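You operate a simulated robot arm through the tools that you are given. There is no shell and no other tool. Be economical: measure what you need, move in short steps, check, and stop when the job is done.

You run a simulated two-armed robot. Do the job below in one go: nothing can be reset, and whatever is moved stays where it is left.

JOB
Set the blue magazine for the white board and stand it in slot 3.
Fine: a board from the board stand; wall at its printed size and clamped; latch bar down again; the other boards, the dial and the grey magazine stay as they are.

Only the result counts: the job must be done as asked and must still hold three seconds after the hand-in. Knocking over, shifting, dropping, spilling or breaking anything else fails it.

ROBOT AND FRAMES
Two 7-joint arms with two-finger parallel grippers on one trunk, on a base that drives. Base frame: it is fixed to the floor where the robot stands at the start and does not move with it; the origin is under the middle of the robot, x ahead of it, y to its left, z up; the surface under the hand at the start is at about z = 760. Lengths are in mm, angles in rad, forces in N, time in s.
The left shoulder is at the start at [50, 165, 1205], the right one opposite. With the tool pointing down near the work surface each hand reaches from about 100 to 660 mm from the robot's upright axis, wherever it stands, measured 20 degrees to its own side. Places, roughly: blue magazine [600, 100, 800]; blue magazine clamp lever [500, 0, 800]; blue magazine dial [500, 100, 800]; blue magazine latch bar [600, 100, 900]; grey magazine dial [500, -600, 800]; grey magazine latch bar [600, -600, 900]; grey magazine wall [700, -700, 800]; grey magazine width knob [500, -700, 800]. Payload 3.91 kg a hand.
Tool frame (each hand has its own): the origin (TCP) lies between the finger pads and is the grasp point; the fingertips stand 30 mm ahead of it; z points along the fingers, y is the line along which they close. The gripper opens to 110 mm. The fingers are 20 mm wide and 10 mm thick; the gripper's body (48 by 112 mm) begins 55 mm behind the TCP.
Orientation is told as [roll, pitch, yaw] about the base's x, y, z axes, in that order, counted from this pose: with the fingers straight down and closing along the base's y, the tool's x points along the base's -x, its y along +y and its z along -z.

CONTROLS
- The arms move only by the tool move_arm. It takes "left_commands", "right_commands" or both (then of equal length, played together; a hand with none holds still); each is a list of rows, each a list of 3 entries, a list of its own where there are three numbers: the turn, a rotation vector about the base's x, y, z in rad, then the shift along the base's x, y, z in mm, then the closure, from 0 (fully open) to 1 (shut). In form: [[[rx, ry, rz], [x, y, z], fingers], ...]. A call has 1 to 20 rows; each row is the pose to reach, as a shift and turn from the pose commanded when the call began. A row lasts 0.2 s, in which the tool goes at most 50 mm and 0.15 rad; a call with a longer step from one row to the next is refused whole, and so is a gripper value outside its range. Where a pose cannot be reached the arm comes as near as it can. A force on the tool above 70 N (or 10 N above the force at the start of the call, whichever is more), or a blocked arm, ends the call early, and 0.2 s more pass. Each finger travels about 45 mm/s and halts on what it meets, pressing with about 41 N; the grip force reading is that of the motor and also rises with nothing between the fingers. The clock runs only during rows and for 0.2 s after the last one: add rows that repeat a pose to give the fingers time. The reply holds the time, the measured pose of the TCP, the force on the tool along the base axes, the opening and the grip force, in the units named above and with some noise, with the torque about the TCP (base axes, N m) and any sound that the robot's microphone picked up.
- Cameras (640 x 400 px; columns grow to the right, rows downward): "scene" is now at [116.5, -5.5, 1380]; the picture's right is [-0.07, -1.00, 0.00], its down [-0.54, 0.04, -0.84] and it looks along [0.84, -0.06, -0.54] (base axes); focal length 214 px, centre (320, 200). "left" rides on the left gripper at [72, -17, -103] in its tool frame; the picture's right is [0.23, 0.97, 0.00], its down [-0.76, 0.18, -0.62] and it looks along [-0.61, 0.14, 0.78] (tool axes); focal length 222 px, centre (320, 200). "right" rides on the right gripper at [72, 17, -103] in its tool frame; the picture's right is [-0.23, 0.97, 0.00], its down [-0.76, -0.18, -0.62] and it looks along [-0.61, -0.14, 0.78] (tool axes); focal length 222 px, centre (320, 200). There is no depth. A picture from a camera that has moved, and an enlarged one, comes with that camera's place and axes in the base frame and with its lens.
- capture(camera): a new picture of that camera. No time passes.
- raise_lower(by): slides the trunk up (or, below 0, down) by that many mm; the arms and the scene camera ride with it, the base frame stays. It gives what a move gives, with no picture.
- roll_base(legs): drives the robot by 1 to 6 legs, each [ahead, left, turn to the left] in mm, mm and rad, along the robot's own axes; the way and the turn of a leg run together, so that a leg with both is an arc; at most 1500 mm and 3.142 rad a leg. The arms and the cameras ride along, it lands a little off, and it stops where it bumps. It gives what a move gives.
- head_to(pan, tilt): turns the head with the scene camera to pan (to the left, within 1.396 rad either way) and tilt (down, from -0.506 to 1.204), counted from straight ahead of the robot. It gives what a move gives.
- inspect(camera, box): a new picture of the part [left, top, right, bottom] of that camera's present view, enlarged. No time passes.
- job_done(): hands the job in; it is judged then, once.

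Go step by step. Nothing tells you exact positions but the pictures and the camera data: compare them with the known pose of the tool, close in by small moves and look again before you grip or let go. The budget is 120 turns and 108 pictures, counting those below and the enlarged ones. Unless the task says otherwise, let go and move clear before handing in, and close with one line.

The tools are called after "Call:" by a JSON object that holds its "api" and its "payload". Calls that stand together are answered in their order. move_arm: Moves the arms, as the interface text tells. Its arguments: {"type":"object","properties":{"left_commands":{"type":"array"},"right_commands":{"type":"array"}},"required":[]} The other tools are called the same way: raise_lower (by) slides the trunk up or down; roll_base (legs) drives the base; head_to (pan, tilt) turns the head that bears the scene camera; capture (camera) takes a picture; inspect (camera, box) takes an enlarged picture of a part of a camera's view; job_done () hands the job in.

At the start:

```text
t: 0.0
left_tool_pos: [458.3, 128.9, 1276.7]
left_orientation: [0.0, -0.001, 0.001]
left_wrist_force: [0.0, -0.2, 0.1]
left_ft_torque: [0.01, 0.01, -0.04]
left_finger_gap: 109.9
left_finger_force: 0.1
right_tool_pos: [369.7, -192.5, 1302.3]
right_orientation: [0.001, 0.0, 0.001]
right_wrist_force: [0.4, -0.5, -0.1]
right_ft_torque: [-0.01, -0.01, 0.03]
right_finger_gap: 110.0
right_finger_force: 0.0
trunk travel left (down, up): [-425.0, 78.0]
robot x, y, heading: [1.4, -1.2, -0.0]
head pan, tilt: [-0.073, 0.569]
```

scene: 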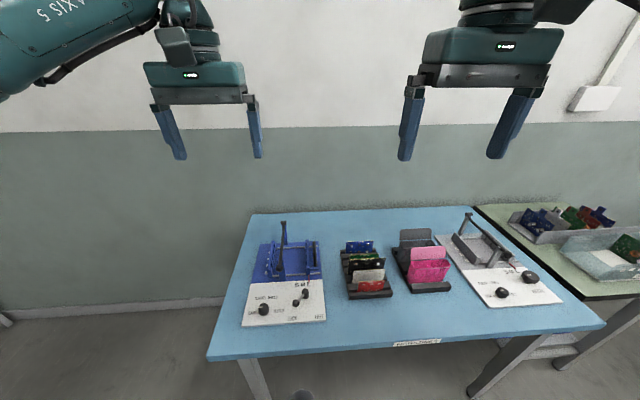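
right: 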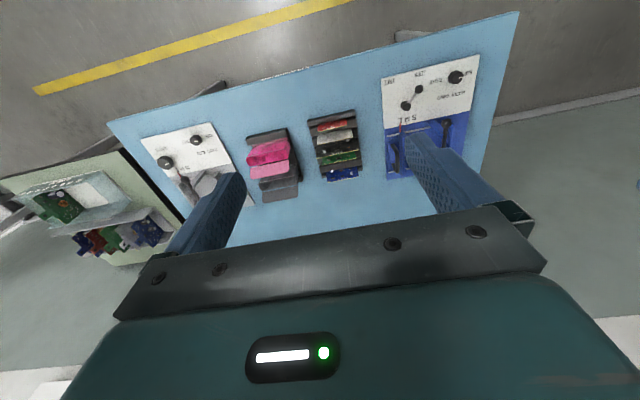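
left: 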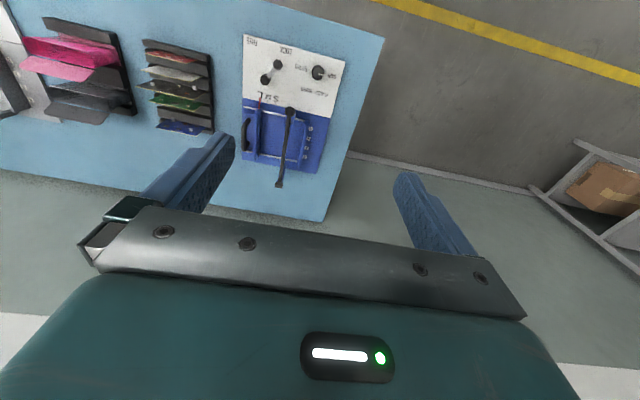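

I see the table with the blue magazine on the left, a board stand, a pink item stand and the grey magazine on the right. I'll enlarge views of the blue magazine and the board stand first.

Call:
{"api": "inspect", "payload": {"camera": "scene", "box": [230, 210, 340, 330]}}

Call:
{"api": "inspect", "payload": {"camera": "left", "box": [220, 20, 360, 200]}}

Call:
{"api": "inspect", "payload": {"camera": "scene", "box": [330, 210, 460, 310]}}

Call:
{"api": "inspect", "payload": {"camera": "scene", "box": [430, 190, 640, 320]}}

```text
3.33 times, centred on (285, 270) of scene
camera zoom: at [116.5, -5.5, 1380.0], right [-0.07, -1.0, 0.0], down [-0.54, 0.04, -0.84], along [0.84, -0.06, -0.54], focal length 715 px, centre (437, -33)
```

zoom: 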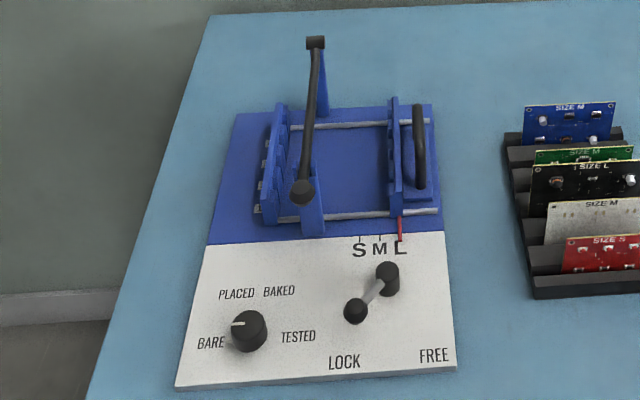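

```text
2.22 times, centred on (290, 110) of left
camera zoom: at [386.0, 114.4, 1380.0], right [-0.23, 0.97, 0.0], down [0.76, 0.18, 0.62], along [0.61, 0.14, -0.78], focal length 494 px, centre (387, 400)
```

zoom: 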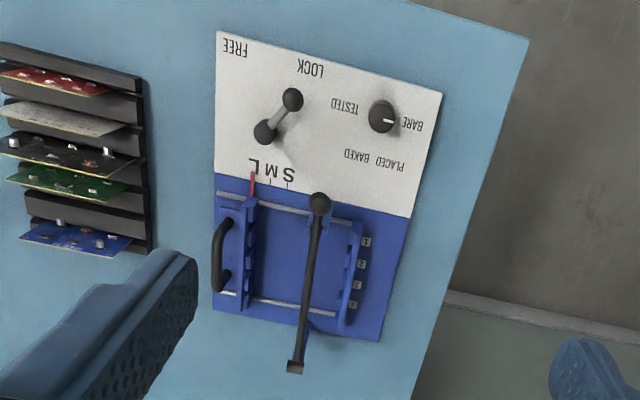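

```text
4.00 times, centred on (395, 260) of scene
camera zoom: at [116.5, -5.5, 1380.0], right [-0.07, -1.0, 0.0], down [-0.54, 0.04, -0.84], along [0.84, -0.06, -0.54], focal length 858 px, centre (20, -40)
```

zoom: 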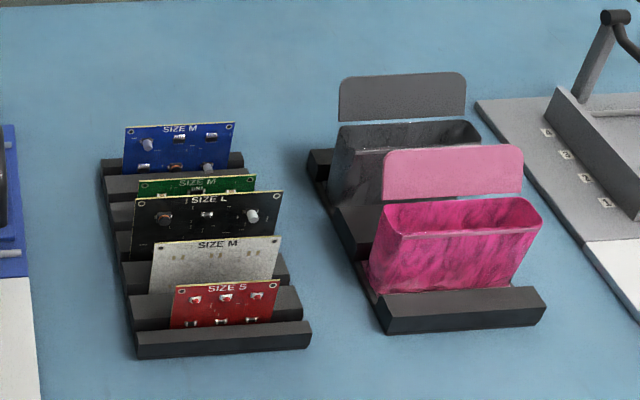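

```text
3.05 times, centred on (535, 255) of scene
camera zoom: at [116.5, -5.5, 1380.0], right [-0.07, -1.0, 0.0], down [-0.54, 0.04, -0.84], along [0.84, -0.06, -0.54], focal length 654 px, centre (-335, 32)
```

zoom: 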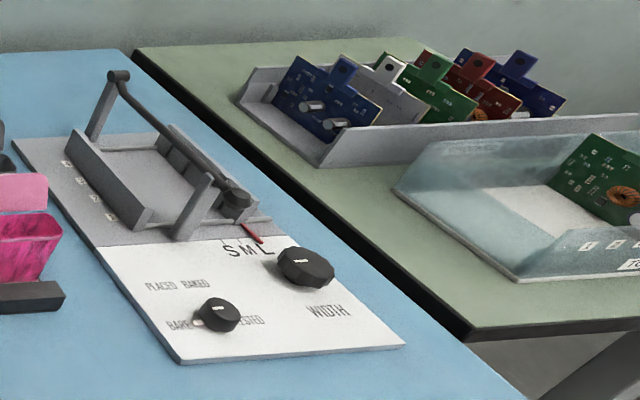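

The white board is size M and the blue magazine's wall is at L with the lever at LOCK. I'll look down at the robot's base relative to the table, and lower the left hand for a close view of the magazine.

Call:
{"api": "move_arm", "payload": {"left_commands": [[[0, 0, 0], [-10, -10, -45], 0], [[0, 0, 0], [-20, -20, -90], 0], [[0, 0, 0], [-30, -30, -130], 0], [[0, 0, 0], [-40, -40, -170], 0], [[0, 0, 0], [-50, -50, -210], 0]]}}

Call:
{"api": "head_to", "payload": {"pan": 0.0, "tilt": 1.0}}

Call:
{"api": "capture", "payload": {"camera": "scene"}}

Call:
{"api": "capture", "payload": {"camera": "left"}}

```text
t: 1.2
left_tool_pos: [407.6, 78.9, 1065.8]
left_orientation: [-0.002, -0.002, 0.001]
left_wrist_force: [-0.1, 0.6, -0.3]
left_ft_torque: [0.0, 0.01, 0.03]
left_finger_gap: 110.1
left_finger_force: 0.1
right_tool_pos: [369.2, -192.3, 1302.6]
right_orientation: [-0.001, 0.001, 0.0]
right_wrist_force: [-1.1, -0.2, 0.1]
right_ft_torque: [-0.03, 0.01, 0.02]
right_finger_gap: 109.6
right_finger_force: 0.0
trunk travel left (down, up): [-425.0, 78.0]
robot x, y, heading: [2.6, -0.7, 0.002]
head pan, tilt: [-0.073, 0.569]
```

```text
t: 2.1
left_tool_pos: [406.9, 78.5, 1065.3]
left_orientation: [0.001, 0.0, 0.0]
left_wrist_force: [0.0, 0.3, -0.8]
left_ft_torque: [0.0, 0.0, 0.01]
left_finger_gap: 109.9
left_finger_force: 0.1
right_tool_pos: [368.5, -192.6, 1302.1]
right_orientation: [0.0, 0.0, 0.001]
right_wrist_force: [-0.5, 0.2, 0.0]
right_ft_torque: [0.01, 0.01, 0.02]
right_finger_gap: 109.8
right_finger_force: 0.1
trunk travel left (down, up): [-425.0, 78.0]
robot x, y, heading: [1.3, -1.2, 0.004]
head pan, tilt: [0.0, 1.0]
```

```text
100 pictures are left
camera scene: at [97.2, 1.0, 1345.3], right [0.0, -1.0, 0.0], down [-0.84, 0.0, -0.54], along [0.54, 0.0, -0.84], focal length 214 px, centre (320, 200)
```

scene: 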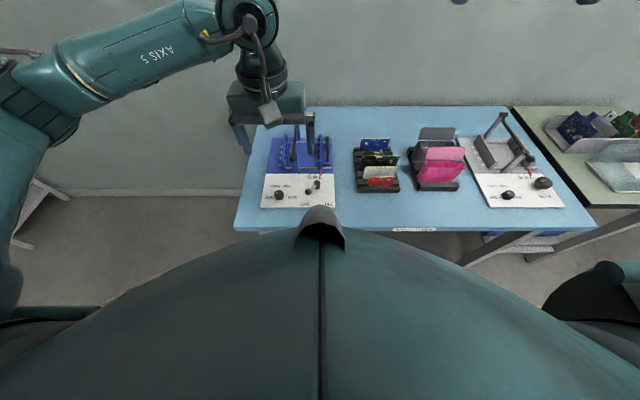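

```text
99 pictures are left
camera left: at [334.9, 63.8, 1169.3], right [-0.23, 0.97, 0.0], down [0.76, 0.18, 0.62], along [0.61, 0.14, -0.78], focal length 222 px, centre (320, 200)
```

left: 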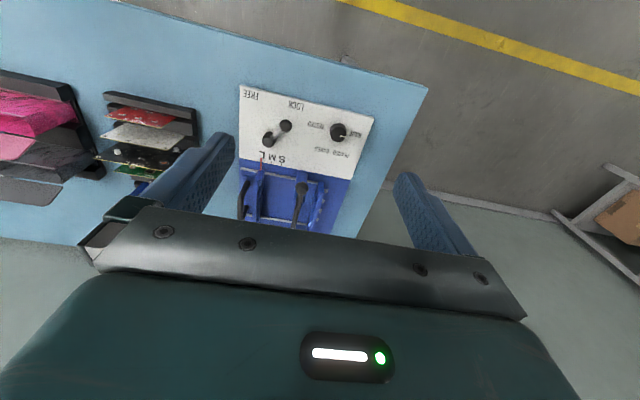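

The clamp lever is at LOCK with the wall at L. I'll drive a little ahead for better reach, then take enlarged pictures of the magazine from the scene camera.

Call:
{"api": "roll_base", "payload": {"legs": [[70, 0, 0]]}}

Call:
{"api": "head_to", "payload": {"pan": 0.1, "tilt": 0.8}}

Call:
{"api": "capture", "payload": {"camera": "scene"}}

```text
t: 3.1
left_tool_pos: [478.4, 77.3, 1064.8]
left_orientation: [0.0, 0.0, 0.0]
left_wrist_force: [0.8, -0.4, -0.3]
left_ft_torque: [-0.03, -0.01, 0.03]
left_finger_gap: 110.1
left_finger_force: 0.0
right_tool_pos: [441.3, -193.4, 1303.2]
right_orientation: [0.0, 0.001, -0.001]
right_wrist_force: [0.0, 0.4, -0.1]
right_ft_torque: [0.0, 0.03, 0.0]
right_finger_gap: 110.1
right_finger_force: 0.0
trunk travel left (down, up): [-425.0, 78.0]
robot x, y, heading: [72.4, -0.2, 0.002]
head pan, tilt: [0.0, 1.0]
```

```text
t: 3.8
left_tool_pos: [478.6, 79.3, 1065.7]
left_orientation: [0.0, -0.001, -0.001]
left_wrist_force: [-0.1, 0.8, 1.1]
left_ft_torque: [0.0, -0.02, 0.03]
left_finger_gap: 110.0
left_finger_force: 0.0
right_tool_pos: [439.8, -193.8, 1302.7]
right_orientation: [0.0, -0.002, -0.001]
right_wrist_force: [0.0, -0.3, -0.5]
right_ft_torque: [0.01, -0.01, 0.02]
right_finger_gap: 110.0
right_finger_force: 0.0
trunk travel left (down, up): [-425.0, 78.0]
robot x, y, heading: [71.3, 2.3, -0.004]
head pan, tilt: [0.099, 0.799]
```

```text
98 pictures are left
camera scene: at [178.6, 8.9, 1360.4], right [0.1, -1.0, 0.0], down [-0.71, -0.07, -0.7], along [0.69, 0.07, -0.72], focal length 214 px, centre (320, 200)
```

scene: 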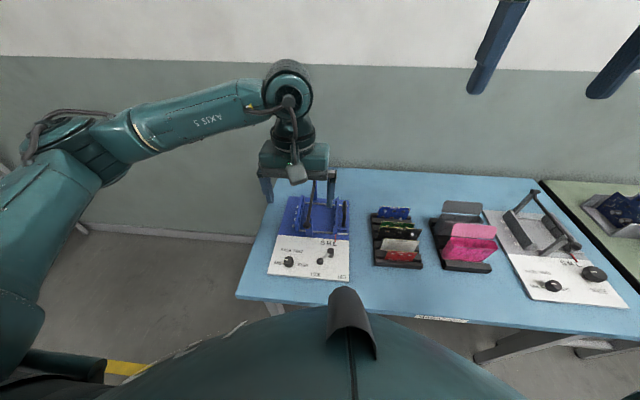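

Base is 70 mm ahead. I zoom into the magazine and the board stand for coordinates.

Call:
{"api": "inspect", "payload": {"camera": "scene", "box": [262, 170, 362, 285]}}

Call:
{"api": "inspect", "payload": {"camera": "scene", "box": [362, 200, 432, 275]}}

```text
3.48 times, centred on (312, 228) of scene
camera zoom: at [178.6, 8.9, 1360.4], right [0.1, -1.0, 0.0], down [-0.71, -0.07, -0.7], along [0.69, 0.07, -0.72], focal length 746 px, centre (348, 104)
```

zoom: 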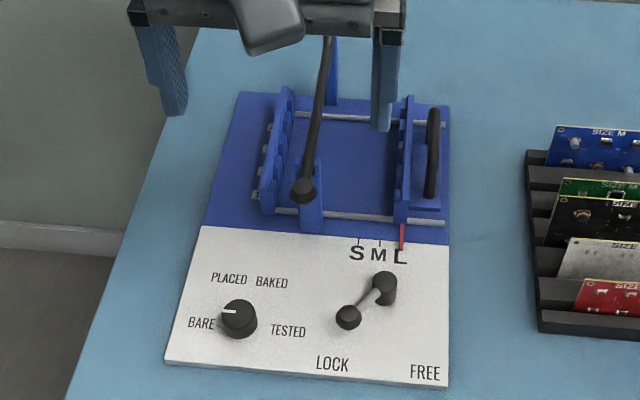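

```text
5.33 times, centred on (397, 238) of scene
camera zoom: at [178.6, 8.9, 1360.4], right [0.1, -1.0, 0.0], down [-0.71, -0.07, -0.7], along [0.69, 0.07, -0.72], focal length 1144 px, centre (-91, 0)
```

zoom: 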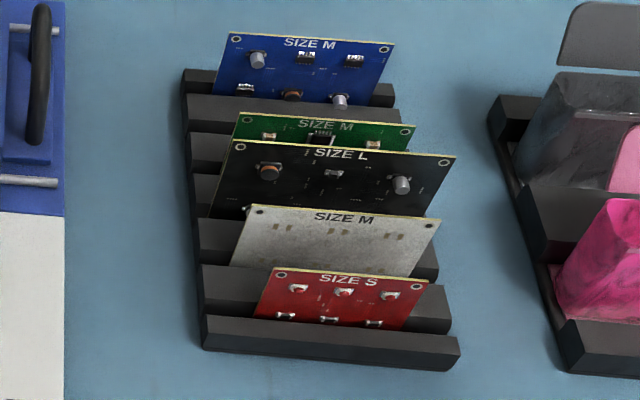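

I take the magazine's slots along x (1 nearest), with the wall handle at about (635,-26) and the lever ball at about (471,37). Next, a closer look from the left wrist camera.

Call:
{"api": "move_arm", "payload": {"left_commands": [[[0, 0, 0], [30, 0, -20], 0.3], [[0, 0, 0], [60, 0, -40], 0.6], [[0, 0, 0], [90, 0, -60], 0.9], [[0, 0, 0], [90, 0, -60], 1], [[0, 0, 0], [90, 0, -60], 1]]}}

Call:
{"api": "capture", "payload": {"camera": "left"}}

```text
t: 5.0
left_tool_pos: [569.5, 77.5, 1004.1]
left_orientation: [0.0, 0.0, 0.0]
left_wrist_force: [0.3, -0.2, 0.0]
left_ft_torque: [-0.02, 0.01, 0.05]
left_finger_gap: 6.5
left_finger_force: 0.1
right_tool_pos: [439.8, -192.9, 1302.5]
right_orientation: [0.0, -0.001, -0.001]
right_wrist_force: [-0.3, 0.5, 0.1]
right_ft_torque: [-0.02, -0.01, 0.0]
right_finger_gap: 110.2
right_finger_force: 0.2
trunk travel left (down, up): [-425.0, 78.0]
robot x, y, heading: [73.0, -3.5, 0.003]
head pan, tilt: [0.099, 0.799]
```

```text
95 pictures are left
camera left: at [496.6, 62.4, 1108.7], right [-0.23, 0.97, 0.0], down [0.76, 0.18, 0.62], along [0.61, 0.14, -0.78], focal length 222 px, centre (320, 200)
```

left: 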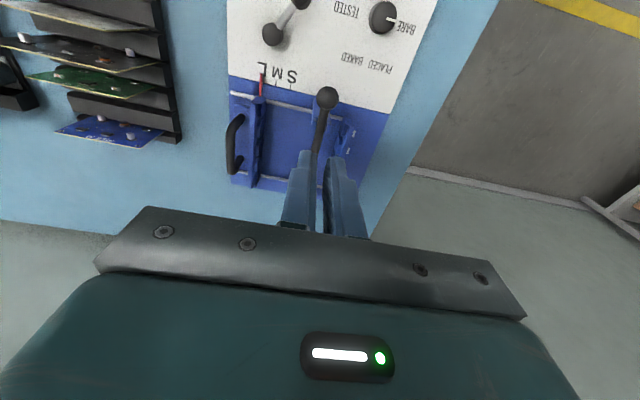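

I triangulate: lever pivot (518,11,795), ball (486,38,787), bar knob (553,82,867), handle (657,-27,~812). I'll bring the closed left fingers to the LOCK side of the ball, above it first.

Call:
{"api": "move_arm", "payload": {"left_commands": [[[0, 0, 0], [-40, 0, -25], 1], [[0, 0, 0], [-80, -2, -50], 1], [[0, 0, 0], [-89, -4, -90], 1], [[0, 0, 0], [-89, -5, -135], 1], [[0, 0, 0], [-89, -5, -164], 1]]}}

Call:
{"api": "capture", "payload": {"camera": "left"}}

```text
t: 6.2
left_tool_pos: [480.0, 71.2, 841.7]
left_orientation: [-0.003, -0.001, 0.0]
left_wrist_force: [-0.1, 0.5, 0.0]
left_ft_torque: [-0.01, -0.01, 0.0]
left_finger_gap: 0.0
left_finger_force: 38.3
right_tool_pos: [439.6, -192.9, 1302.3]
right_orientation: [0.001, 0.0, -0.002]
right_wrist_force: [-0.3, -0.1, 0.1]
right_ft_torque: [0.0, 0.0, 0.01]
right_finger_gap: 110.0
right_finger_force: 0.0
trunk travel left (down, up): [-425.0, 78.0]
robot x, y, heading: [73.2, -1.0, -0.005]
head pan, tilt: [0.099, 0.799]
```

```text
94 pictures are left
camera left: at [406.9, 56.2, 945.8], right [-0.23, 0.97, 0.0], down [0.76, 0.18, 0.62], along [0.61, 0.14, -0.78], focal length 222 px, centre (320, 200)
```

left: 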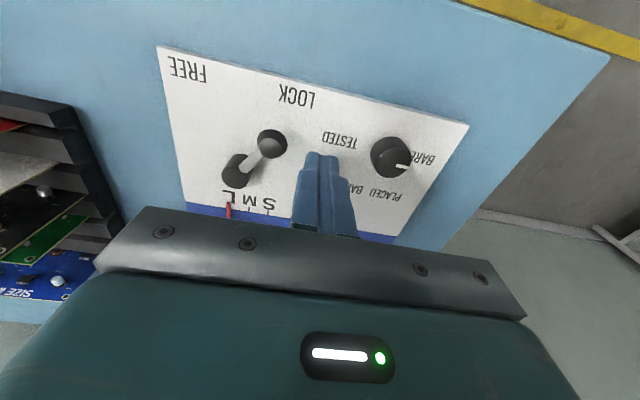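

The fingertips stand between the ball (484,37) and the dial (471,124), clear of both. I lower and push the ball toward FREE.

Call:
{"api": "move_arm", "payload": {"left_commands": [[[0, 0, 0], [0, 0, -12], 1], [[0, 0, 0], [0, 0, -24], 1], [[0, 0, 0], [0, -10, -24], 1], [[0, 0, 0], [0, -18, -24], 1], [[0, 0, 0], [-2, -26, -24], 1], [[0, 0, 0], [-4, -34, -24], 1], [[0, 0, 0], [-4, -42, -24], 1], [[0, 0, 0], [-4, -50, -24], 1], [[0, 0, 0], [-2, -58, -24], 1], [[0, 0, 0], [0, -66, -24], 1]]}}

Call:
{"api": "capture", "payload": {"camera": "left"}}

```text
t: 8.4
left_tool_pos: [480.4, 7.7, 818.0]
left_orientation: [0.0, -0.001, 0.0]
left_wrist_force: [-1.0, -0.1, 0.0]
left_ft_torque: [0.0, -0.01, 0.02]
left_finger_gap: 0.0
left_finger_force: 37.4
right_tool_pos: [440.1, -192.8, 1302.4]
right_orientation: [0.0, -0.001, 0.0]
right_wrist_force: [1.0, 0.7, -0.7]
right_ft_torque: [0.04, 0.0, 0.03]
right_finger_gap: 110.0
right_finger_force: 0.1
trunk travel left (down, up): [-425.0, 78.0]
robot x, y, heading: [71.6, 0.9, -0.001]
head pan, tilt: [0.099, 0.799]
```

```text
93 pictures are left
camera left: at [406.7, -7.6, 920.9], right [-0.23, 0.97, 0.0], down [0.76, 0.18, 0.62], along [0.61, 0.14, -0.78], focal length 222 px, centre (320, 200)
```

left: 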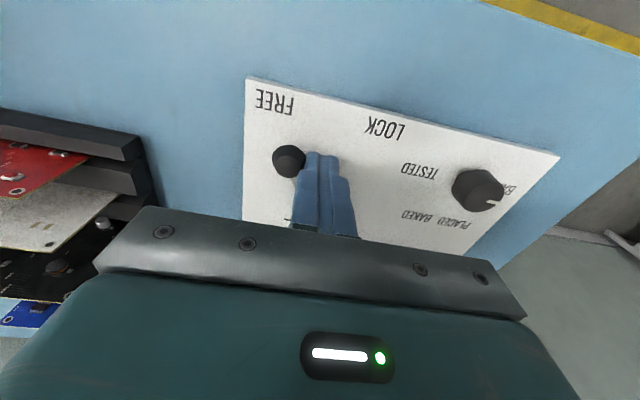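

The ball moved over toward FREE with hardly any force. I push a little further to find its stop.

Call:
{"api": "move_arm", "payload": {"left_commands": [[[0, 0, 0], [2, -4, 0], 1], [[0, 0, 0], [4, -8, 0], 1], [[0, 0, 0], [5, -11, 0], 1], [[0, 0, 0], [5, -11, 0], 1]]}}

Call:
{"api": "capture", "payload": {"camera": "left"}}

```text
t: 9.4
left_tool_pos: [481.7, 2.8, 816.1]
left_orientation: [0.01, 0.002, 0.001]
left_wrist_force: [-18.4, 29.0, 11.1]
left_ft_torque: [0.58, 0.34, 0.14]
left_finger_gap: 0.0
left_finger_force: 37.4
right_tool_pos: [437.2, -188.8, 1303.6]
right_orientation: [-0.002, -0.002, -0.003]
right_wrist_force: [-0.4, 0.0, -0.1]
right_ft_torque: [0.03, 0.0, -0.02]
right_finger_gap: 110.1
right_finger_force: 0.0
trunk travel left (down, up): [-425.0, 78.0]
robot x, y, heading: [73.0, 0.9, -0.004]
head pan, tilt: [0.099, 0.799]
```

```text
92 pictures are left
camera left: at [409.3, -14.2, 920.9], right [-0.23, 0.97, 0.01], down [0.76, 0.17, 0.62], along [0.6, 0.15, -0.78], focal length 222 px, centre (320, 200)
```

left: 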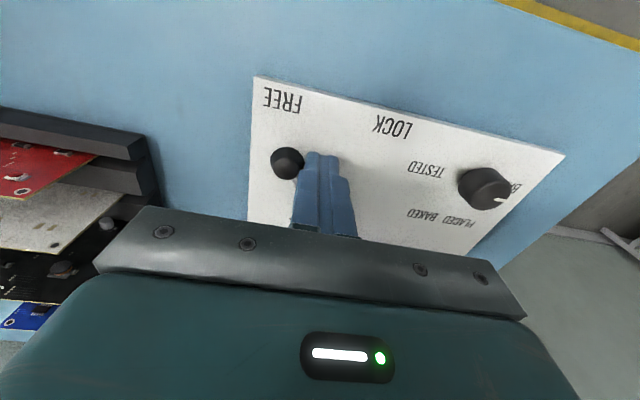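

The lever is at its FREE stop. I back off, lift and go look at the wall handle from its right side.

Call:
{"api": "move_arm", "payload": {"left_commands": [[[0, 0, 0], [0, 15, 0], 1], [[0, 0, 0], [0, 20, 35], 1], [[0, 0, 0], [0, 10, 80], 1], [[0, 0, 0], [20, -20, 110], 1], [[0, 0, 0], [60, -45, 110], 1], [[0, 0, 0], [100, -60, 110], 1], [[0, 0, 0], [140, -65, 110], 1], [[0, 0, 0], [172, -65, 90], 1], [[0, 0, 0], [172, -65, 80], 1]]}}

Call:
{"api": "capture", "payload": {"camera": "left"}}

Call:
{"api": "inspect", "payload": {"camera": "scene", "box": [262, 170, 362, 285]}}

```text
t: 11.4
left_tool_pos: [645.7, -61.9, 901.8]
left_orientation: [-0.002, 0.0, -0.002]
left_wrist_force: [-0.3, -0.1, 0.2]
left_ft_torque: [0.0, 0.02, 0.01]
left_finger_gap: 0.0
left_finger_force: 37.6
left hand out of reach, approached as far as the arm can: row 8, 9
right_tool_pos: [439.6, -191.7, 1302.4]
right_orientation: [0.002, -0.002, -0.002]
right_wrist_force: [-1.1, 0.5, -0.5]
right_ft_torque: [0.01, 0.0, 0.03]
right_finger_gap: 110.0
right_finger_force: 0.1
trunk travel left (down, up): [-425.0, 78.0]
robot x, y, heading: [69.0, 3.5, 0.005]
head pan, tilt: [0.099, 0.799]
```

```text
91 pictures are left
camera left: at [572.9, -76.7, 1005.1], right [-0.23, 0.97, 0.0], down [0.76, 0.18, 0.62], along [0.61, 0.14, -0.78], focal length 222 px, centre (320, 200)
```

left: 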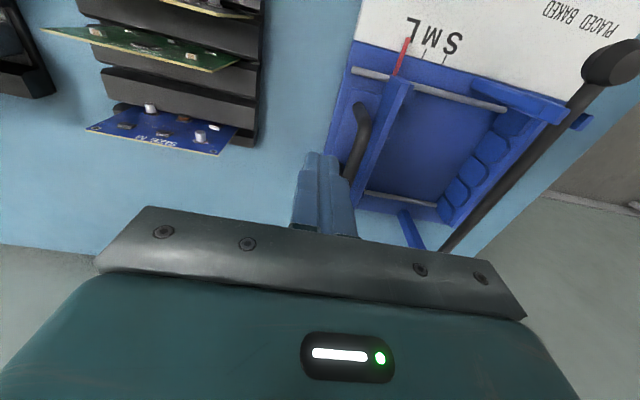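

```text
3.48 times, centred on (312, 228) of scene
camera zoom: at [178.5, 8.5, 1360.5], right [0.1, -1.0, 0.0], down [-0.71, -0.07, -0.7], along [0.69, 0.07, -0.72], focal length 746 px, centre (348, 104)
```

zoom: 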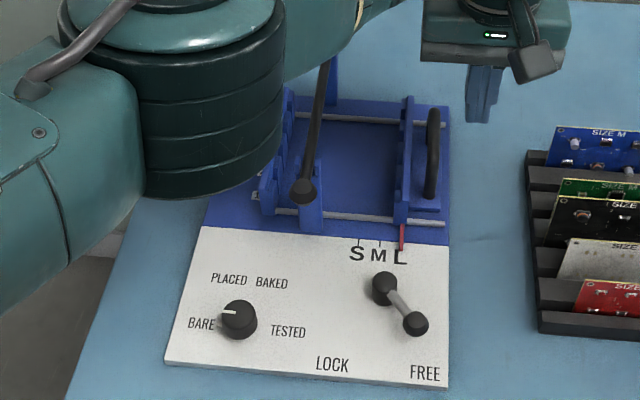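

The lever now points to FREE, and the handle lies slightly beyond the left arm's comfortable reach, so I drive another 80 mm ahead.

Call:
{"api": "move_arm", "payload": {"left_commands": [[[0, 0, 0], [-40, 0, 40], 1], [[0, 0, 0], [-80, 0, 60], 1]]}}

Call:
{"api": "roll_base", "payload": {"legs": [[80, 0, 0]]}}

Call:
{"api": "capture", "payload": {"camera": "scene"}}

```text
refused: row 1 steps farther than a row can; nothing moved
```

```text
t: 12.5
left_tool_pos: [723.9, -60.4, 901.4]
left_orientation: [0.0, -0.001, 0.0]
left_wrist_force: [0.3, 0.0, 0.4]
left_ft_torque: [0.01, 0.01, -0.02]
left_finger_gap: 0.2
left_finger_force: 37.7
right_tool_pos: [520.0, -192.2, 1302.7]
right_orientation: [-0.001, -0.001, -0.002]
right_wrist_force: [0.9, 0.1, -1.3]
right_ft_torque: [-0.01, 0.06, 0.03]
right_finger_gap: 109.9
right_finger_force: 0.0
trunk travel left (down, up): [-425.0, 78.0]
robot x, y, heading: [146.6, 1.4, -0.001]
head pan, tilt: [0.099, 0.799]
```

```text
89 pictures are left
camera scene: at [257.4, 8.9, 1360.3], right [0.1, -1.0, 0.0], down [-0.71, -0.07, -0.7], along [0.69, 0.07, -0.72], focal length 214 px, centre (320, 200)
```

scene: 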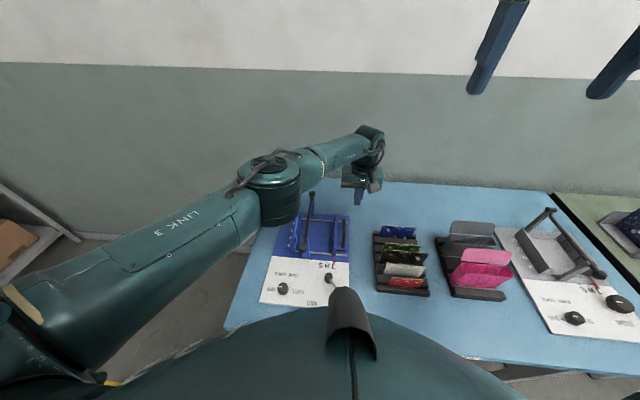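

I'm now in reach. I bring the closed fingers to the right of the handle, tips at about handle height, and check before pushing.

Call:
{"api": "move_arm", "payload": {"left_commands": [[[0, 0, 0], [-30, 0, 0], 1], [[0, 0, 0], [-66, 0, 0], 1], [[0, 0, 0], [-66, 0, -30], 1], [[0, 0, 0], [-66, 0, -55], 1]]}}

Call:
{"api": "capture", "payload": {"camera": "left"}}

Call:
{"api": "inspect", "payload": {"camera": "scene", "box": [280, 170, 400, 290]}}

```text
t: 13.5
left_tool_pos: [657.5, -62.0, 846.8]
left_orientation: [0.0, -0.001, 0.0]
left_wrist_force: [-0.3, 0.7, 0.8]
left_ft_torque: [0.01, -0.03, 0.06]
left_finger_gap: 0.0
left_finger_force: 37.8
right_tool_pos: [518.0, -193.4, 1303.0]
right_orientation: [0.001, -0.001, -0.003]
right_wrist_force: [0.0, 0.3, 0.0]
right_ft_torque: [0.02, 0.02, -0.02]
right_finger_gap: 109.8
right_finger_force: 0.0
trunk travel left (down, up): [-425.0, 78.0]
robot x, y, heading: [146.8, -0.6, -0.001]
head pan, tilt: [0.099, 0.799]
```

```text
88 pictures are left
camera left: at [585.3, -77.1, 950.0], right [-0.23, 0.97, 0.0], down [0.76, 0.18, 0.62], along [0.61, 0.14, -0.78], focal length 222 px, centre (320, 200)
```

left: 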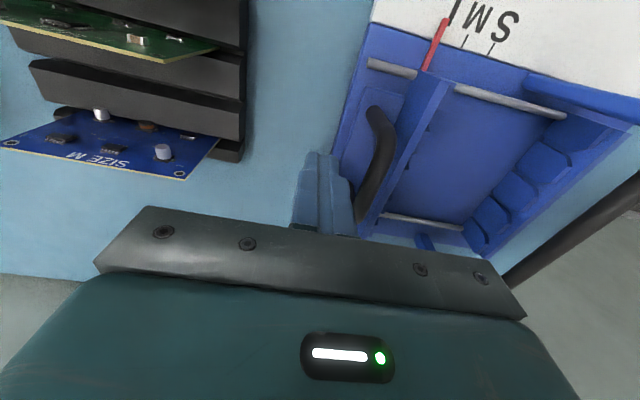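

```text
3.33 times, centred on (340, 230) of scene
camera zoom: at [256.5, 8.8, 1360.4], right [0.1, -1.0, 0.0], down [-0.71, -0.07, -0.7], along [0.69, 0.07, -0.72], focal length 715 px, centre (253, 100)
```

zoom: 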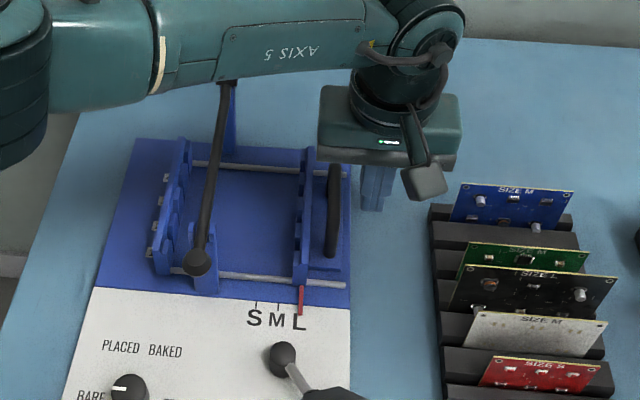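

The fingers are right of the handle with clear floor between. I lower 20 mm and push gently +y by about 15 mm at first, then check the pointer.

Call:
{"api": "move_arm", "payload": {"left_commands": [[[0, 0, 0], [0, 0, -10], 1], [[0, 0, 0], [0, 0, -20], 1], [[0, 0, 0], [0, 6, -20], 1], [[0, 0, 0], [0, 12, -20], 1], [[0, 0, 0], [0, 18, -20], 1], [[0, 0, 0], [0, 22, -20], 1], [[0, 0, 0], [0, 26, -20], 1], [[0, 0, 0], [0, 30, -20], 1]]}}

Call:
{"api": "capture", "payload": {"camera": "left"}}

Call:
{"api": "inspect", "payload": {"camera": "scene", "box": [300, 210, 370, 270]}}

```text
t: 15.3
left_tool_pos: [657.4, -30.4, 825.9]
left_orientation: [-0.002, 0.0, 0.0]
left_wrist_force: [0.3, 0.1, 0.5]
left_ft_torque: [0.03, -0.02, 0.0]
left_finger_gap: 0.2
left_finger_force: 37.4
right_tool_pos: [517.7, -192.2, 1302.1]
right_orientation: [0.002, 0.0, -0.002]
right_wrist_force: [-0.4, -0.8, -1.1]
right_ft_torque: [0.0, -0.01, 0.03]
right_finger_gap: 109.8
right_finger_force: 0.0
trunk travel left (down, up): [-425.0, 78.0]
robot x, y, heading: [146.2, 0.6, 0.002]
head pan, tilt: [0.099, 0.799]
```

```text
86 pictures are left
camera left: at [585.0, -46.2, 929.2], right [-0.23, 0.97, 0.0], down [0.76, 0.18, 0.62], along [0.61, 0.14, -0.78], focal length 222 px, centre (320, 200)
```

left: 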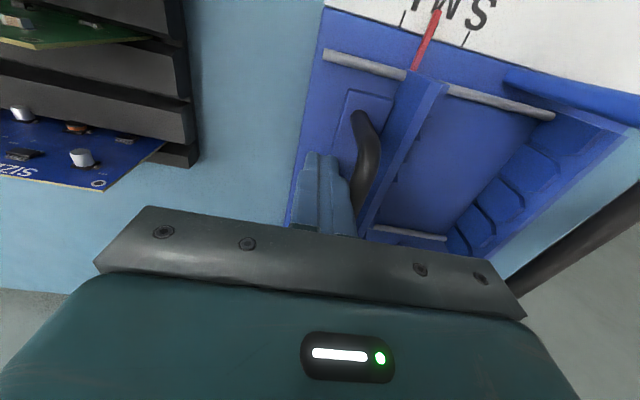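

```text
6.67 times, centred on (335, 240) of scene
camera zoom: at [256.6, 9.0, 1360.4], right [0.1, -1.0, 0.0], down [-0.71, -0.07, -0.7], along [0.69, 0.07, -0.72], focal length 1430 px, centre (220, -67)
```

zoom: 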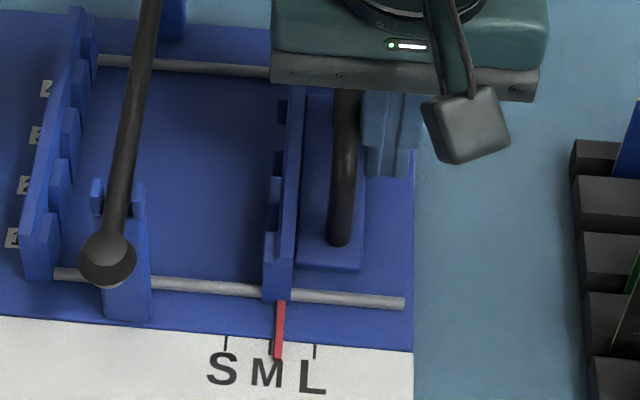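

The wall slides easily; the pointer is about 3 mm short of the M tick. I nudge it on.

Call:
{"api": "move_arm", "payload": {"left_commands": [[[0, 0, 0], [0, 1.5, 0], 1], [[0, 0, 0], [0, 2.5, 0], 1], [[0, 0, 0], [0, 2.5, 0], 1]]}}

Call:
{"api": "inspect", "payload": {"camera": "scene", "box": [320, 240, 360, 265]}}

Call:
{"api": "inspect", "payload": {"camera": "left", "box": [380, 0, 520, 80]}}

```text
t: 16.1
left_tool_pos: [657.3, -29.2, 828.3]
left_orientation: [0.0, 0.0, -0.001]
left_wrist_force: [0.2, -0.3, -0.5]
left_ft_torque: [0.03, 0.02, 0.03]
left_finger_gap: 0.0
left_finger_force: 37.6
right_tool_pos: [518.7, -191.9, 1301.4]
right_orientation: [-0.002, -0.003, -0.001]
right_wrist_force: [0.4, 0.8, -0.2]
right_ft_torque: [-0.02, 0.01, -0.03]
right_finger_gap: 109.7
right_finger_force: 0.1
trunk travel left (down, up): [-425.0, 78.0]
robot x, y, heading: [147.6, -3.7, -0.005]
head pan, tilt: [0.099, 0.799]
```

```text
16.00 times, centred on (340, 252) of scene
camera zoom: at [256.5, 8.9, 1360.4], right [0.1, -1.0, 0.0], down [-0.71, -0.07, -0.7], along [0.69, 0.07, -0.72], focal length 3432 px, centre (0, -640)
```

zoom: 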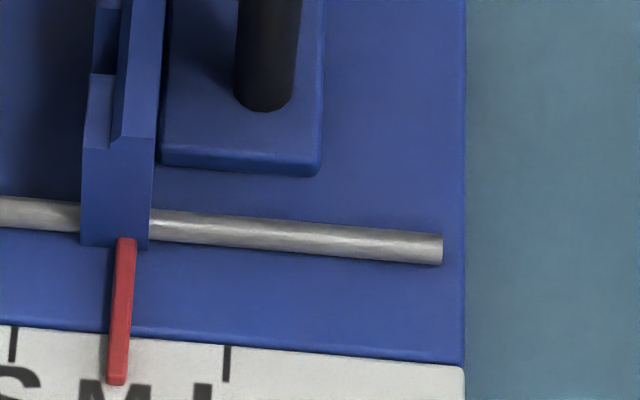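

```text
4.57 times, centred on (450, 40) of left
camera zoom: at [585.0, -43.9, 930.2], right [-0.23, 0.97, 0.0], down [0.76, 0.18, 0.62], along [0.61, 0.14, -0.78], focal length 1015 px, centre (-274, 931)
```

zoom: 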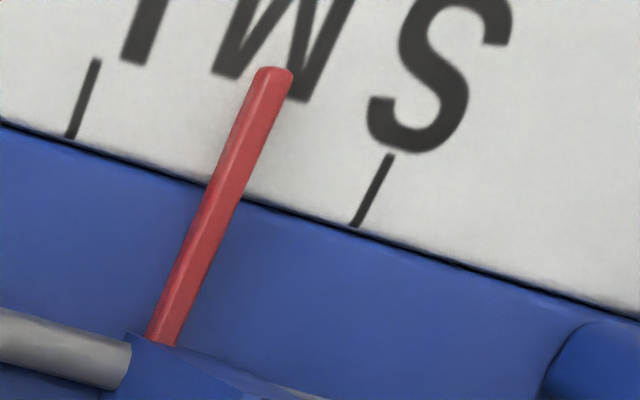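

The pointer sits midway between the S and L ticks, i.e. on M. I back off, then go to the FREE side of the lever.

Call:
{"api": "move_arm", "payload": {"left_commands": [[[0, 0, 0], [0, -20, 0], 1], [[0, 0, 0], [0, -30, 30], 1], [[0, 0, 0], [0, -30, 75], 1], [[0, 0, 0], [-45, -30, 80], 1], [[0, 0, 0], [-90, -30, 80], 1], [[0, 0, 0], [-135, -30, 80], 1], [[0, 0, 0], [-175, -25, 70], 1], [[0, 0, 0], [-175, -25, 30], 1]]}}

Call:
{"api": "capture", "payload": {"camera": "left"}}

```text
t: 17.9
left_tool_pos: [483.7, -54.7, 858.3]
left_orientation: [0.002, -0.001, -0.001]
left_wrist_force: [-0.6, 0.4, 0.5]
left_ft_torque: [0.03, 0.04, 0.01]
left_finger_gap: 0.0
left_finger_force: 37.2
right_tool_pos: [517.9, -193.0, 1303.2]
right_orientation: [0.001, 0.0, -0.002]
right_wrist_force: [-0.3, -0.3, -0.4]
right_ft_torque: [0.01, -0.02, 0.03]
right_finger_gap: 110.0
right_finger_force: 0.0
trunk travel left (down, up): [-425.0, 78.0]
robot x, y, heading: [151.0, 2.5, -0.001]
head pan, tilt: [0.099, 0.799]
```

```text
82 pictures are left
camera left: at [410.4, -70.3, 960.6], right [-0.23, 0.97, 0.0], down [0.76, 0.18, 0.62], along [0.61, 0.14, -0.78], focal length 222 px, centre (320, 200)
```

left: 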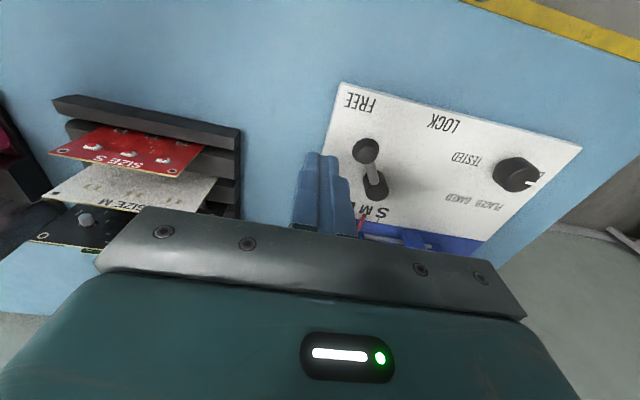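

Ball at about (485,-14). I lower the fingers to its right and sweep it back to LOCK up to the stop.

Call:
{"api": "move_arm", "payload": {"left_commands": [[[0, 0, 0], [0, 0, -20], 1], [[0, 0, 0], [0, 0, -40], 1], [[0, 0, 0], [-2, 12, -40], 1], [[0, 0, 0], [-4, 22, -40], 1], [[0, 0, 0], [-6, 32, -40], 1], [[0, 0, 0], [-7, 42, -40], 1], [[0, 0, 0], [-6, 50, -40], 1], [[0, 0, 0], [-4, 58, -40], 1], [[0, 0, 0], [-2, 66, -40], 1], [[0, 0, 0], [0, 73, -40], 1], [[0, 0, 0], [2, 79, -40], 1], [[0, 0, 0], [2, 83, -40], 1]]}}

Call:
{"api": "capture", "payload": {"camera": "left"}}

Call:
{"api": "inspect", "payload": {"camera": "scene", "box": [280, 210, 370, 290]}}

```text
t: 20.5
left_tool_pos: [481.5, 16.9, 817.1]
left_orientation: [-0.023, 0.004, -0.013]
left_wrist_force: [-7.8, -53.6, -20.3]
left_ft_torque: [-1.36, 0.37, -0.43]
left_finger_gap: 0.1
left_finger_force: 37.7
right_tool_pos: [517.3, -196.9, 1300.7]
right_orientation: [0.005, 0.0, -0.002]
right_wrist_force: [-0.7, -0.5, 0.7]
right_ft_torque: [0.02, 0.01, 0.01]
right_finger_gap: 110.2
right_finger_force: 0.1
trunk travel left (down, up): [-425.0, 78.0]
robot x, y, heading: [148.4, 1.5, -0.004]
head pan, tilt: [0.099, 0.799]
```

```text
81 pictures are left
camera left: at [409.2, 5.2, 920.7], right [-0.22, 0.98, -0.02], down [0.77, 0.18, 0.61], along [0.6, 0.12, -0.79], focal length 222 px, centre (320, 200)
```

left: 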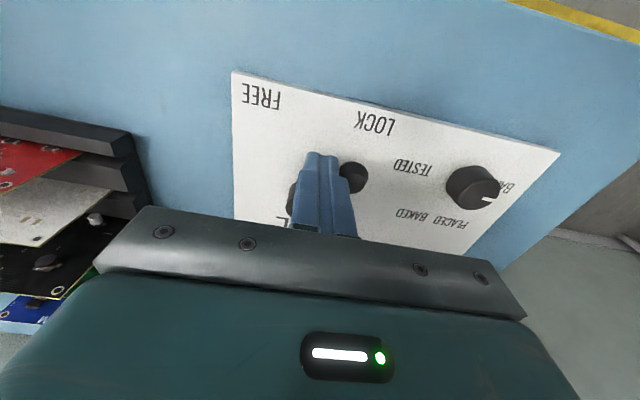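

```text
5.00 times, centred on (325, 250) of scene
camera zoom: at [257.0, 3.4, 1360.1], right [0.1, -1.0, 0.0], down [-0.71, -0.07, -0.7], along [0.69, 0.07, -0.72], focal length 1072 px, centre (295, -50)
```

zoom: 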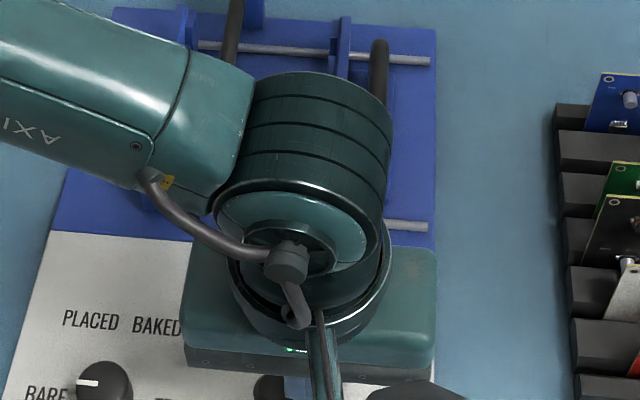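

The lever is hard against the LOCK stop. I back off, rise, and move above the latch knob with fingers opening.

Call:
{"api": "move_arm", "payload": {"left_commands": [[[0, 0, 0], [0, -22, 0], 1], [[0, 0, 0], [0, -27, 40], 1], [[0, 0, 0], [0, -20, 85], 0.9], [[0, 0, 0], [0, 10, 125], 0.8], [[0, 0, 0], [30, 40, 130], 0.7], [[0, 0, 0], [65, 53, 130], 0.6], [[0, 0, 0], [74, 53, 125], 0.55], [[0, 0, 0], [74, 53, 125], 0.55]]}}

Call:
{"api": "capture", "payload": {"camera": "left"}}

Call:
{"api": "inspect", "payload": {"camera": "scene", "box": [270, 180, 370, 290]}}

```text
t: 22.3
left_tool_pos: [559.2, 81.5, 941.3]
left_orientation: [0.0, 0.0, 0.001]
left_wrist_force: [0.3, -0.5, -0.2]
left_ft_torque: [0.02, 0.01, 0.0]
left_finger_gap: 49.7
left_finger_force: 0.0
right_tool_pos: [517.4, -193.8, 1302.3]
right_orientation: [0.0, -0.001, -0.001]
right_wrist_force: [0.6, -0.2, 0.5]
right_ft_torque: [-0.01, -0.03, -0.01]
right_finger_gap: 109.8
right_finger_force: 0.0
trunk travel left (down, up): [-425.0, 78.0]
robot x, y, heading: [151.0, 0.3, -0.005]
head pan, tilt: [0.099, 0.799]
```

```text
79 pictures are left
camera left: at [486.4, 66.1, 1043.5], right [-0.23, 0.97, 0.0], down [0.76, 0.18, 0.62], along [0.61, 0.14, -0.78], focal length 222 px, centre (320, 200)
```

left: 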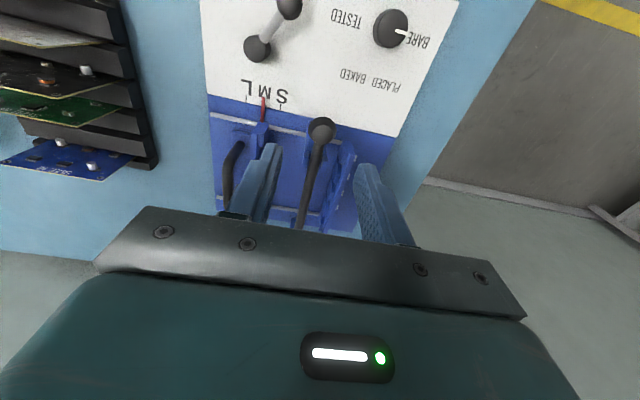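

```text
3.64 times, centred on (320, 235) of scene
camera zoom: at [256.5, 8.9, 1360.4], right [0.1, -1.0, 0.0], down [-0.71, -0.07, -0.7], along [0.69, 0.07, -0.72], focal length 780 px, centre (320, 73)
```

zoom: 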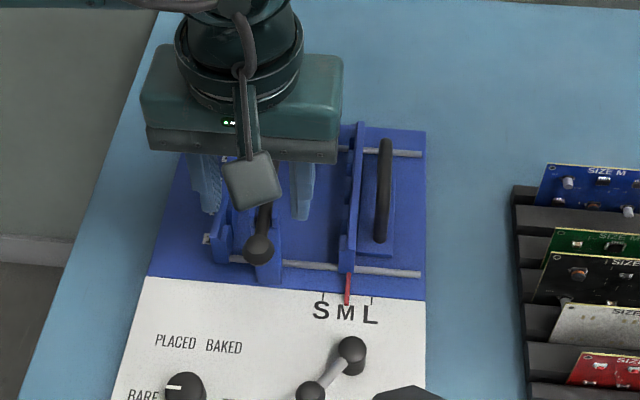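

Lever at LOCK and pointer on M are confirmed; the knob is at (553,81,867). I lower the open fingers around the knob and close on it.

Call:
{"api": "move_arm", "payload": {"left_commands": [[[0, 0, 0], [-8, 0, -25], 0.55], [[0, 0, 0], [-8, 0, -50], 0.55], [[0, 0, 0], [-8, 0, -70], 0.55], [[0, 0, 0], [-8, 0, -70], 0.8], [[0, 0, 0], [-8, 0, -70], 1], [[0, 0, 0], [-8, 0, -70], 1], [[0, 0, 0], [-8, 0, -70], 1]]}}

Call:
{"api": "capture", "payload": {"camera": "left"}}

```text
t: 23.9
left_tool_pos: [550.4, 83.3, 871.5]
left_orientation: [0.0, 0.0, 0.001]
left_wrist_force: [-0.9, 5.1, -0.7]
left_ft_torque: [0.04, 0.05, 0.02]
left_finger_gap: 22.8
left_finger_force: 44.8
right_tool_pos: [518.1, -193.0, 1302.7]
right_orientation: [0.0, -0.001, -0.001]
right_wrist_force: [-0.2, 0.3, -0.2]
right_ft_torque: [-0.02, -0.02, -0.03]
right_finger_gap: 109.9
right_finger_force: 0.1
trunk travel left (down, up): [-425.0, 78.0]
robot x, y, heading: [146.6, -1.6, 0.0]
head pan, tilt: [0.099, 0.799]
```

```text
77 pictures are left
camera left: at [478.7, 66.8, 975.0], right [-0.23, 0.97, 0.0], down [0.76, 0.18, 0.62], along [0.61, 0.14, -0.78], focal length 222 px, centre (320, 200)
```

left: 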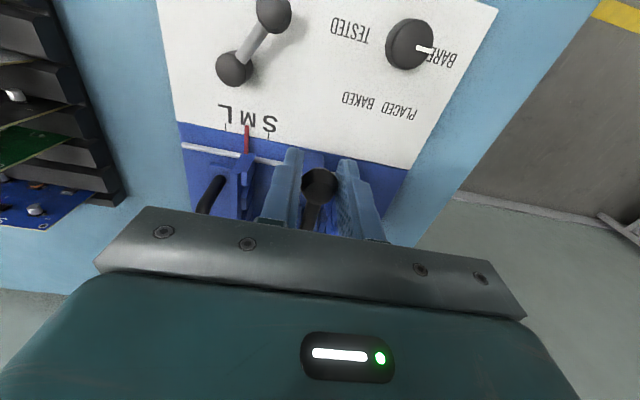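

The knob is held (22.8 mm ball). I take the hinge to be at about (750,83,878) and lift a small way along that arc to test it.

Call:
{"api": "move_arm", "payload": {"left_commands": [[[0, 0, 0], [0, 0, 8], 1], [[0, 0, 0], [0, 0, 16], 1], [[0, 0, 0], [1, 0, 27], 1], [[0, 0, 0], [3, 0, 41], 1]]}}

Call:
{"api": "capture", "payload": {"camera": "scene"}}

Call:
{"api": "capture", "payload": {"camera": "left"}}

```text
t: 24.9
left_tool_pos: [553.3, 81.6, 912.1]
left_orientation: [-0.002, 0.003, -0.001]
left_wrist_force: [-8.6, 8.4, -5.4]
left_ft_torque: [0.12, 1.33, 0.03]
left_finger_gap: 22.8
left_finger_force: 44.8
right_tool_pos: [518.1, -191.5, 1303.0]
right_orientation: [0.0, -0.002, -0.002]
right_wrist_force: [0.2, 0.6, 0.1]
right_ft_torque: [0.0, 0.02, 0.02]
right_finger_gap: 109.8
right_finger_force: 0.0
trunk travel left (down, up): [-425.0, 78.0]
robot x, y, heading: [148.1, -0.8, 0.001]
head pan, tilt: [0.099, 0.799]
```

```text
76 pictures are left
camera scene: at [256.0, 9.9, 1360.4], right [0.1, -1.0, 0.0], down [-0.71, -0.07, -0.7], along [0.69, 0.07, -0.72], focal length 214 px, centre (320, 200)
```

scene: 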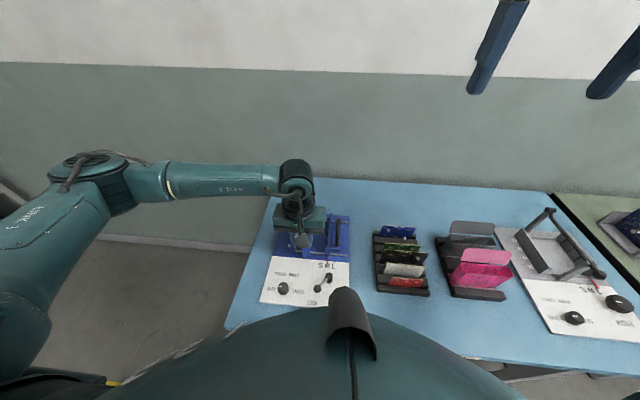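

```text
75 pictures are left
camera left: at [480.7, 66.9, 1015.3], right [-0.23, 0.97, 0.0], down [0.76, 0.18, 0.62], along [0.6, 0.14, -0.78], focal length 222 px, centre (320, 200)
```

left: 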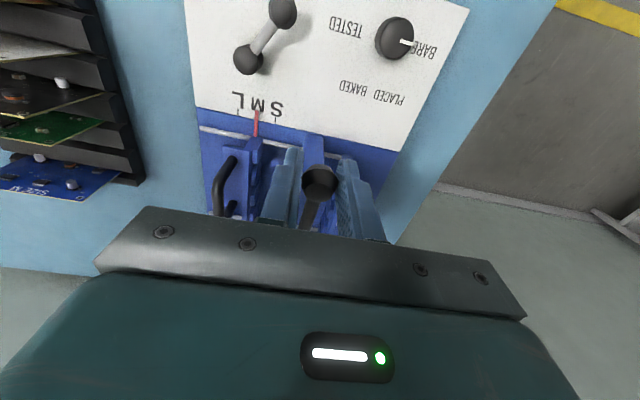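

The bar hinges at the far end and lifts easily. I carry on along the arc up to about 45°.

Call:
{"api": "move_arm", "payload": {"left_commands": [[[0, 0, 0], [-1, 0, 17], 1], [[0, 0, 0], [2.5, 0, 34], 1], [[0, 0, 0], [8, 0, 50], 1], [[0, 0, 0], [14, 0, 66.5], 1], [[0, 0, 0], [22.5, 0, 82], 1], [[0, 0, 0], [32, 0, 97], 1], [[0, 0, 0], [42.5, 0, 110.6], 1], [[0, 0, 0], [54, 0, 123.4], 1]]}}

Call:
{"api": "inspect", "payload": {"camera": "scene", "box": [240, 130, 380, 290]}}

```text
t: 26.7
left_tool_pos: [606.7, 82.4, 1037.5]
left_orientation: [0.0, 0.004, -0.002]
left_wrist_force: [-3.3, 0.4, -6.7]
left_ft_torque: [0.04, 1.37, 0.01]
left_finger_gap: 22.5
left_finger_force: 44.6
right_tool_pos: [517.6, -192.6, 1302.1]
right_orientation: [0.001, 0.0, -0.003]
right_wrist_force: [0.2, 0.0, 0.9]
right_ft_torque: [-0.03, 0.0, 0.02]
right_finger_gap: 110.3
right_finger_force: 0.1
trunk travel left (down, up): [-425.0, 78.0]
robot x, y, heading: [148.0, -1.6, 0.0]
head pan, tilt: [0.099, 0.799]
```

```text
2.50 times, centred on (310, 210) of scene
camera zoom: at [256.8, 9.0, 1360.4], right [0.1, -1.0, 0.0], down [-0.71, -0.07, -0.7], along [0.69, 0.07, -0.72], focal length 536 px, centre (345, 175)
```

zoom: 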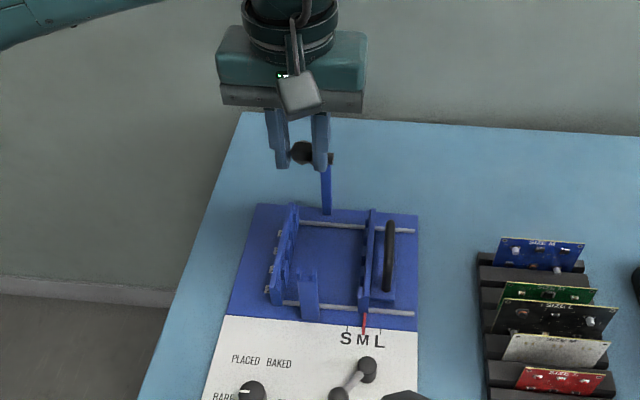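

Still following well with low force. I continue past vertical to about 100°.

Call:
{"api": "move_arm", "payload": {"left_commands": [[[0, 0, 0], [13, 0, 12], 1], [[0, 0, 0], [27, 0, 22.4], 1], [[0, 0, 0], [41.4, 0, 32], 1], [[0, 0, 0], [57, 0, 40], 1], [[0, 0, 0], [73, 0, 46.5], 1], [[0, 0, 0], [89.6, 0, 52], 1], [[0, 0, 0], [106.7, 0, 55.6], 1], [[0, 0, 0], [124, 0, 57.8], 1], [[0, 0, 0], [141.4, 0, 58.6], 1], [[0, 0, 0], [158.8, 0, 57.8], 1], [[0, 0, 0], [176, 0, 55.6], 1]]}}

Call:
{"api": "capture", "payload": {"camera": "scene"}}

Call:
{"api": "capture", "payload": {"camera": "left"}}

```text
t: 29.1
left_tool_pos: [783.2, 81.7, 1092.8]
left_orientation: [0.001, -0.005, 0.0]
left_wrist_force: [-5.8, 1.9, 5.6]
left_ft_torque: [0.2, 1.34, 0.06]
left_finger_gap: 22.8
left_finger_force: 45.3
right_tool_pos: [516.7, -192.8, 1303.6]
right_orientation: [0.002, -0.001, -0.002]
right_wrist_force: [-0.3, 1.0, -0.5]
right_ft_torque: [-0.01, -0.04, 0.04]
right_finger_gap: 110.1
right_finger_force: 0.1
trunk travel left (down, up): [-425.0, 78.0]
robot x, y, heading: [145.3, 4.4, -0.0]
head pan, tilt: [0.099, 0.799]
```

```text
73 pictures are left
camera scene: at [255.3, 8.7, 1360.7], right [0.1, -1.0, 0.0], down [-0.71, -0.07, -0.7], along [0.69, 0.07, -0.72], focal length 214 px, centre (320, 200)
```

scene: 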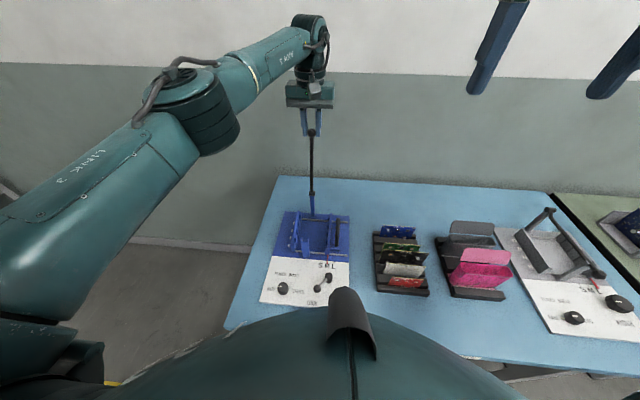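

```text
72 pictures are left
camera left: at [709.9, 66.7, 1196.1], right [-0.23, 0.97, 0.0], down [0.76, 0.18, 0.63], along [0.61, 0.14, -0.78], focal length 222 px, centre (320, 200)
```

left: 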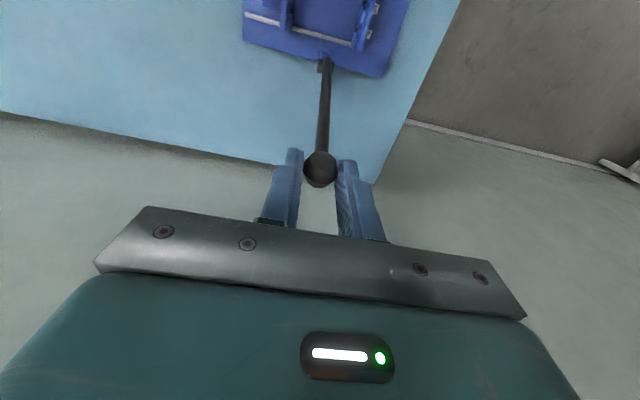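

The bar is past vertical. I press on a little further to feel for a stop before releasing.

Call:
{"api": "move_arm", "payload": {"left_commands": [[[0, 0, 0], [8, 0, -1.5], 1], [[0, 0, 0], [16, 0, -3.5], 1], [[0, 0, 0], [24, 0, -6], 1]]}}

```text
t: 29.9
left_tool_pos: [786.5, 82.0, 1092.6]
left_orientation: [0.0, -0.006, -0.001]
left_wrist_force: [1.1, -3.4, 20.6]
left_ft_torque: [-0.08, 0.55, -0.06]
left_finger_gap: 22.8
left_finger_force: 44.8
left hand out of reach, approached as far as the arm can: row 1, 2, 3
right_tool_pos: [515.8, -192.7, 1303.5]
right_orientation: [0.002, -0.003, -0.003]
right_wrist_force: [0.2, -0.6, 0.0]
right_ft_torque: [0.03, -0.02, 0.02]
right_finger_gap: 110.2
right_finger_force: 0.1
trunk travel left (down, up): [-425.0, 78.0]
robot x, y, heading: [154.1, -1.4, 0.007]
head pan, tilt: [0.099, 0.799]
```

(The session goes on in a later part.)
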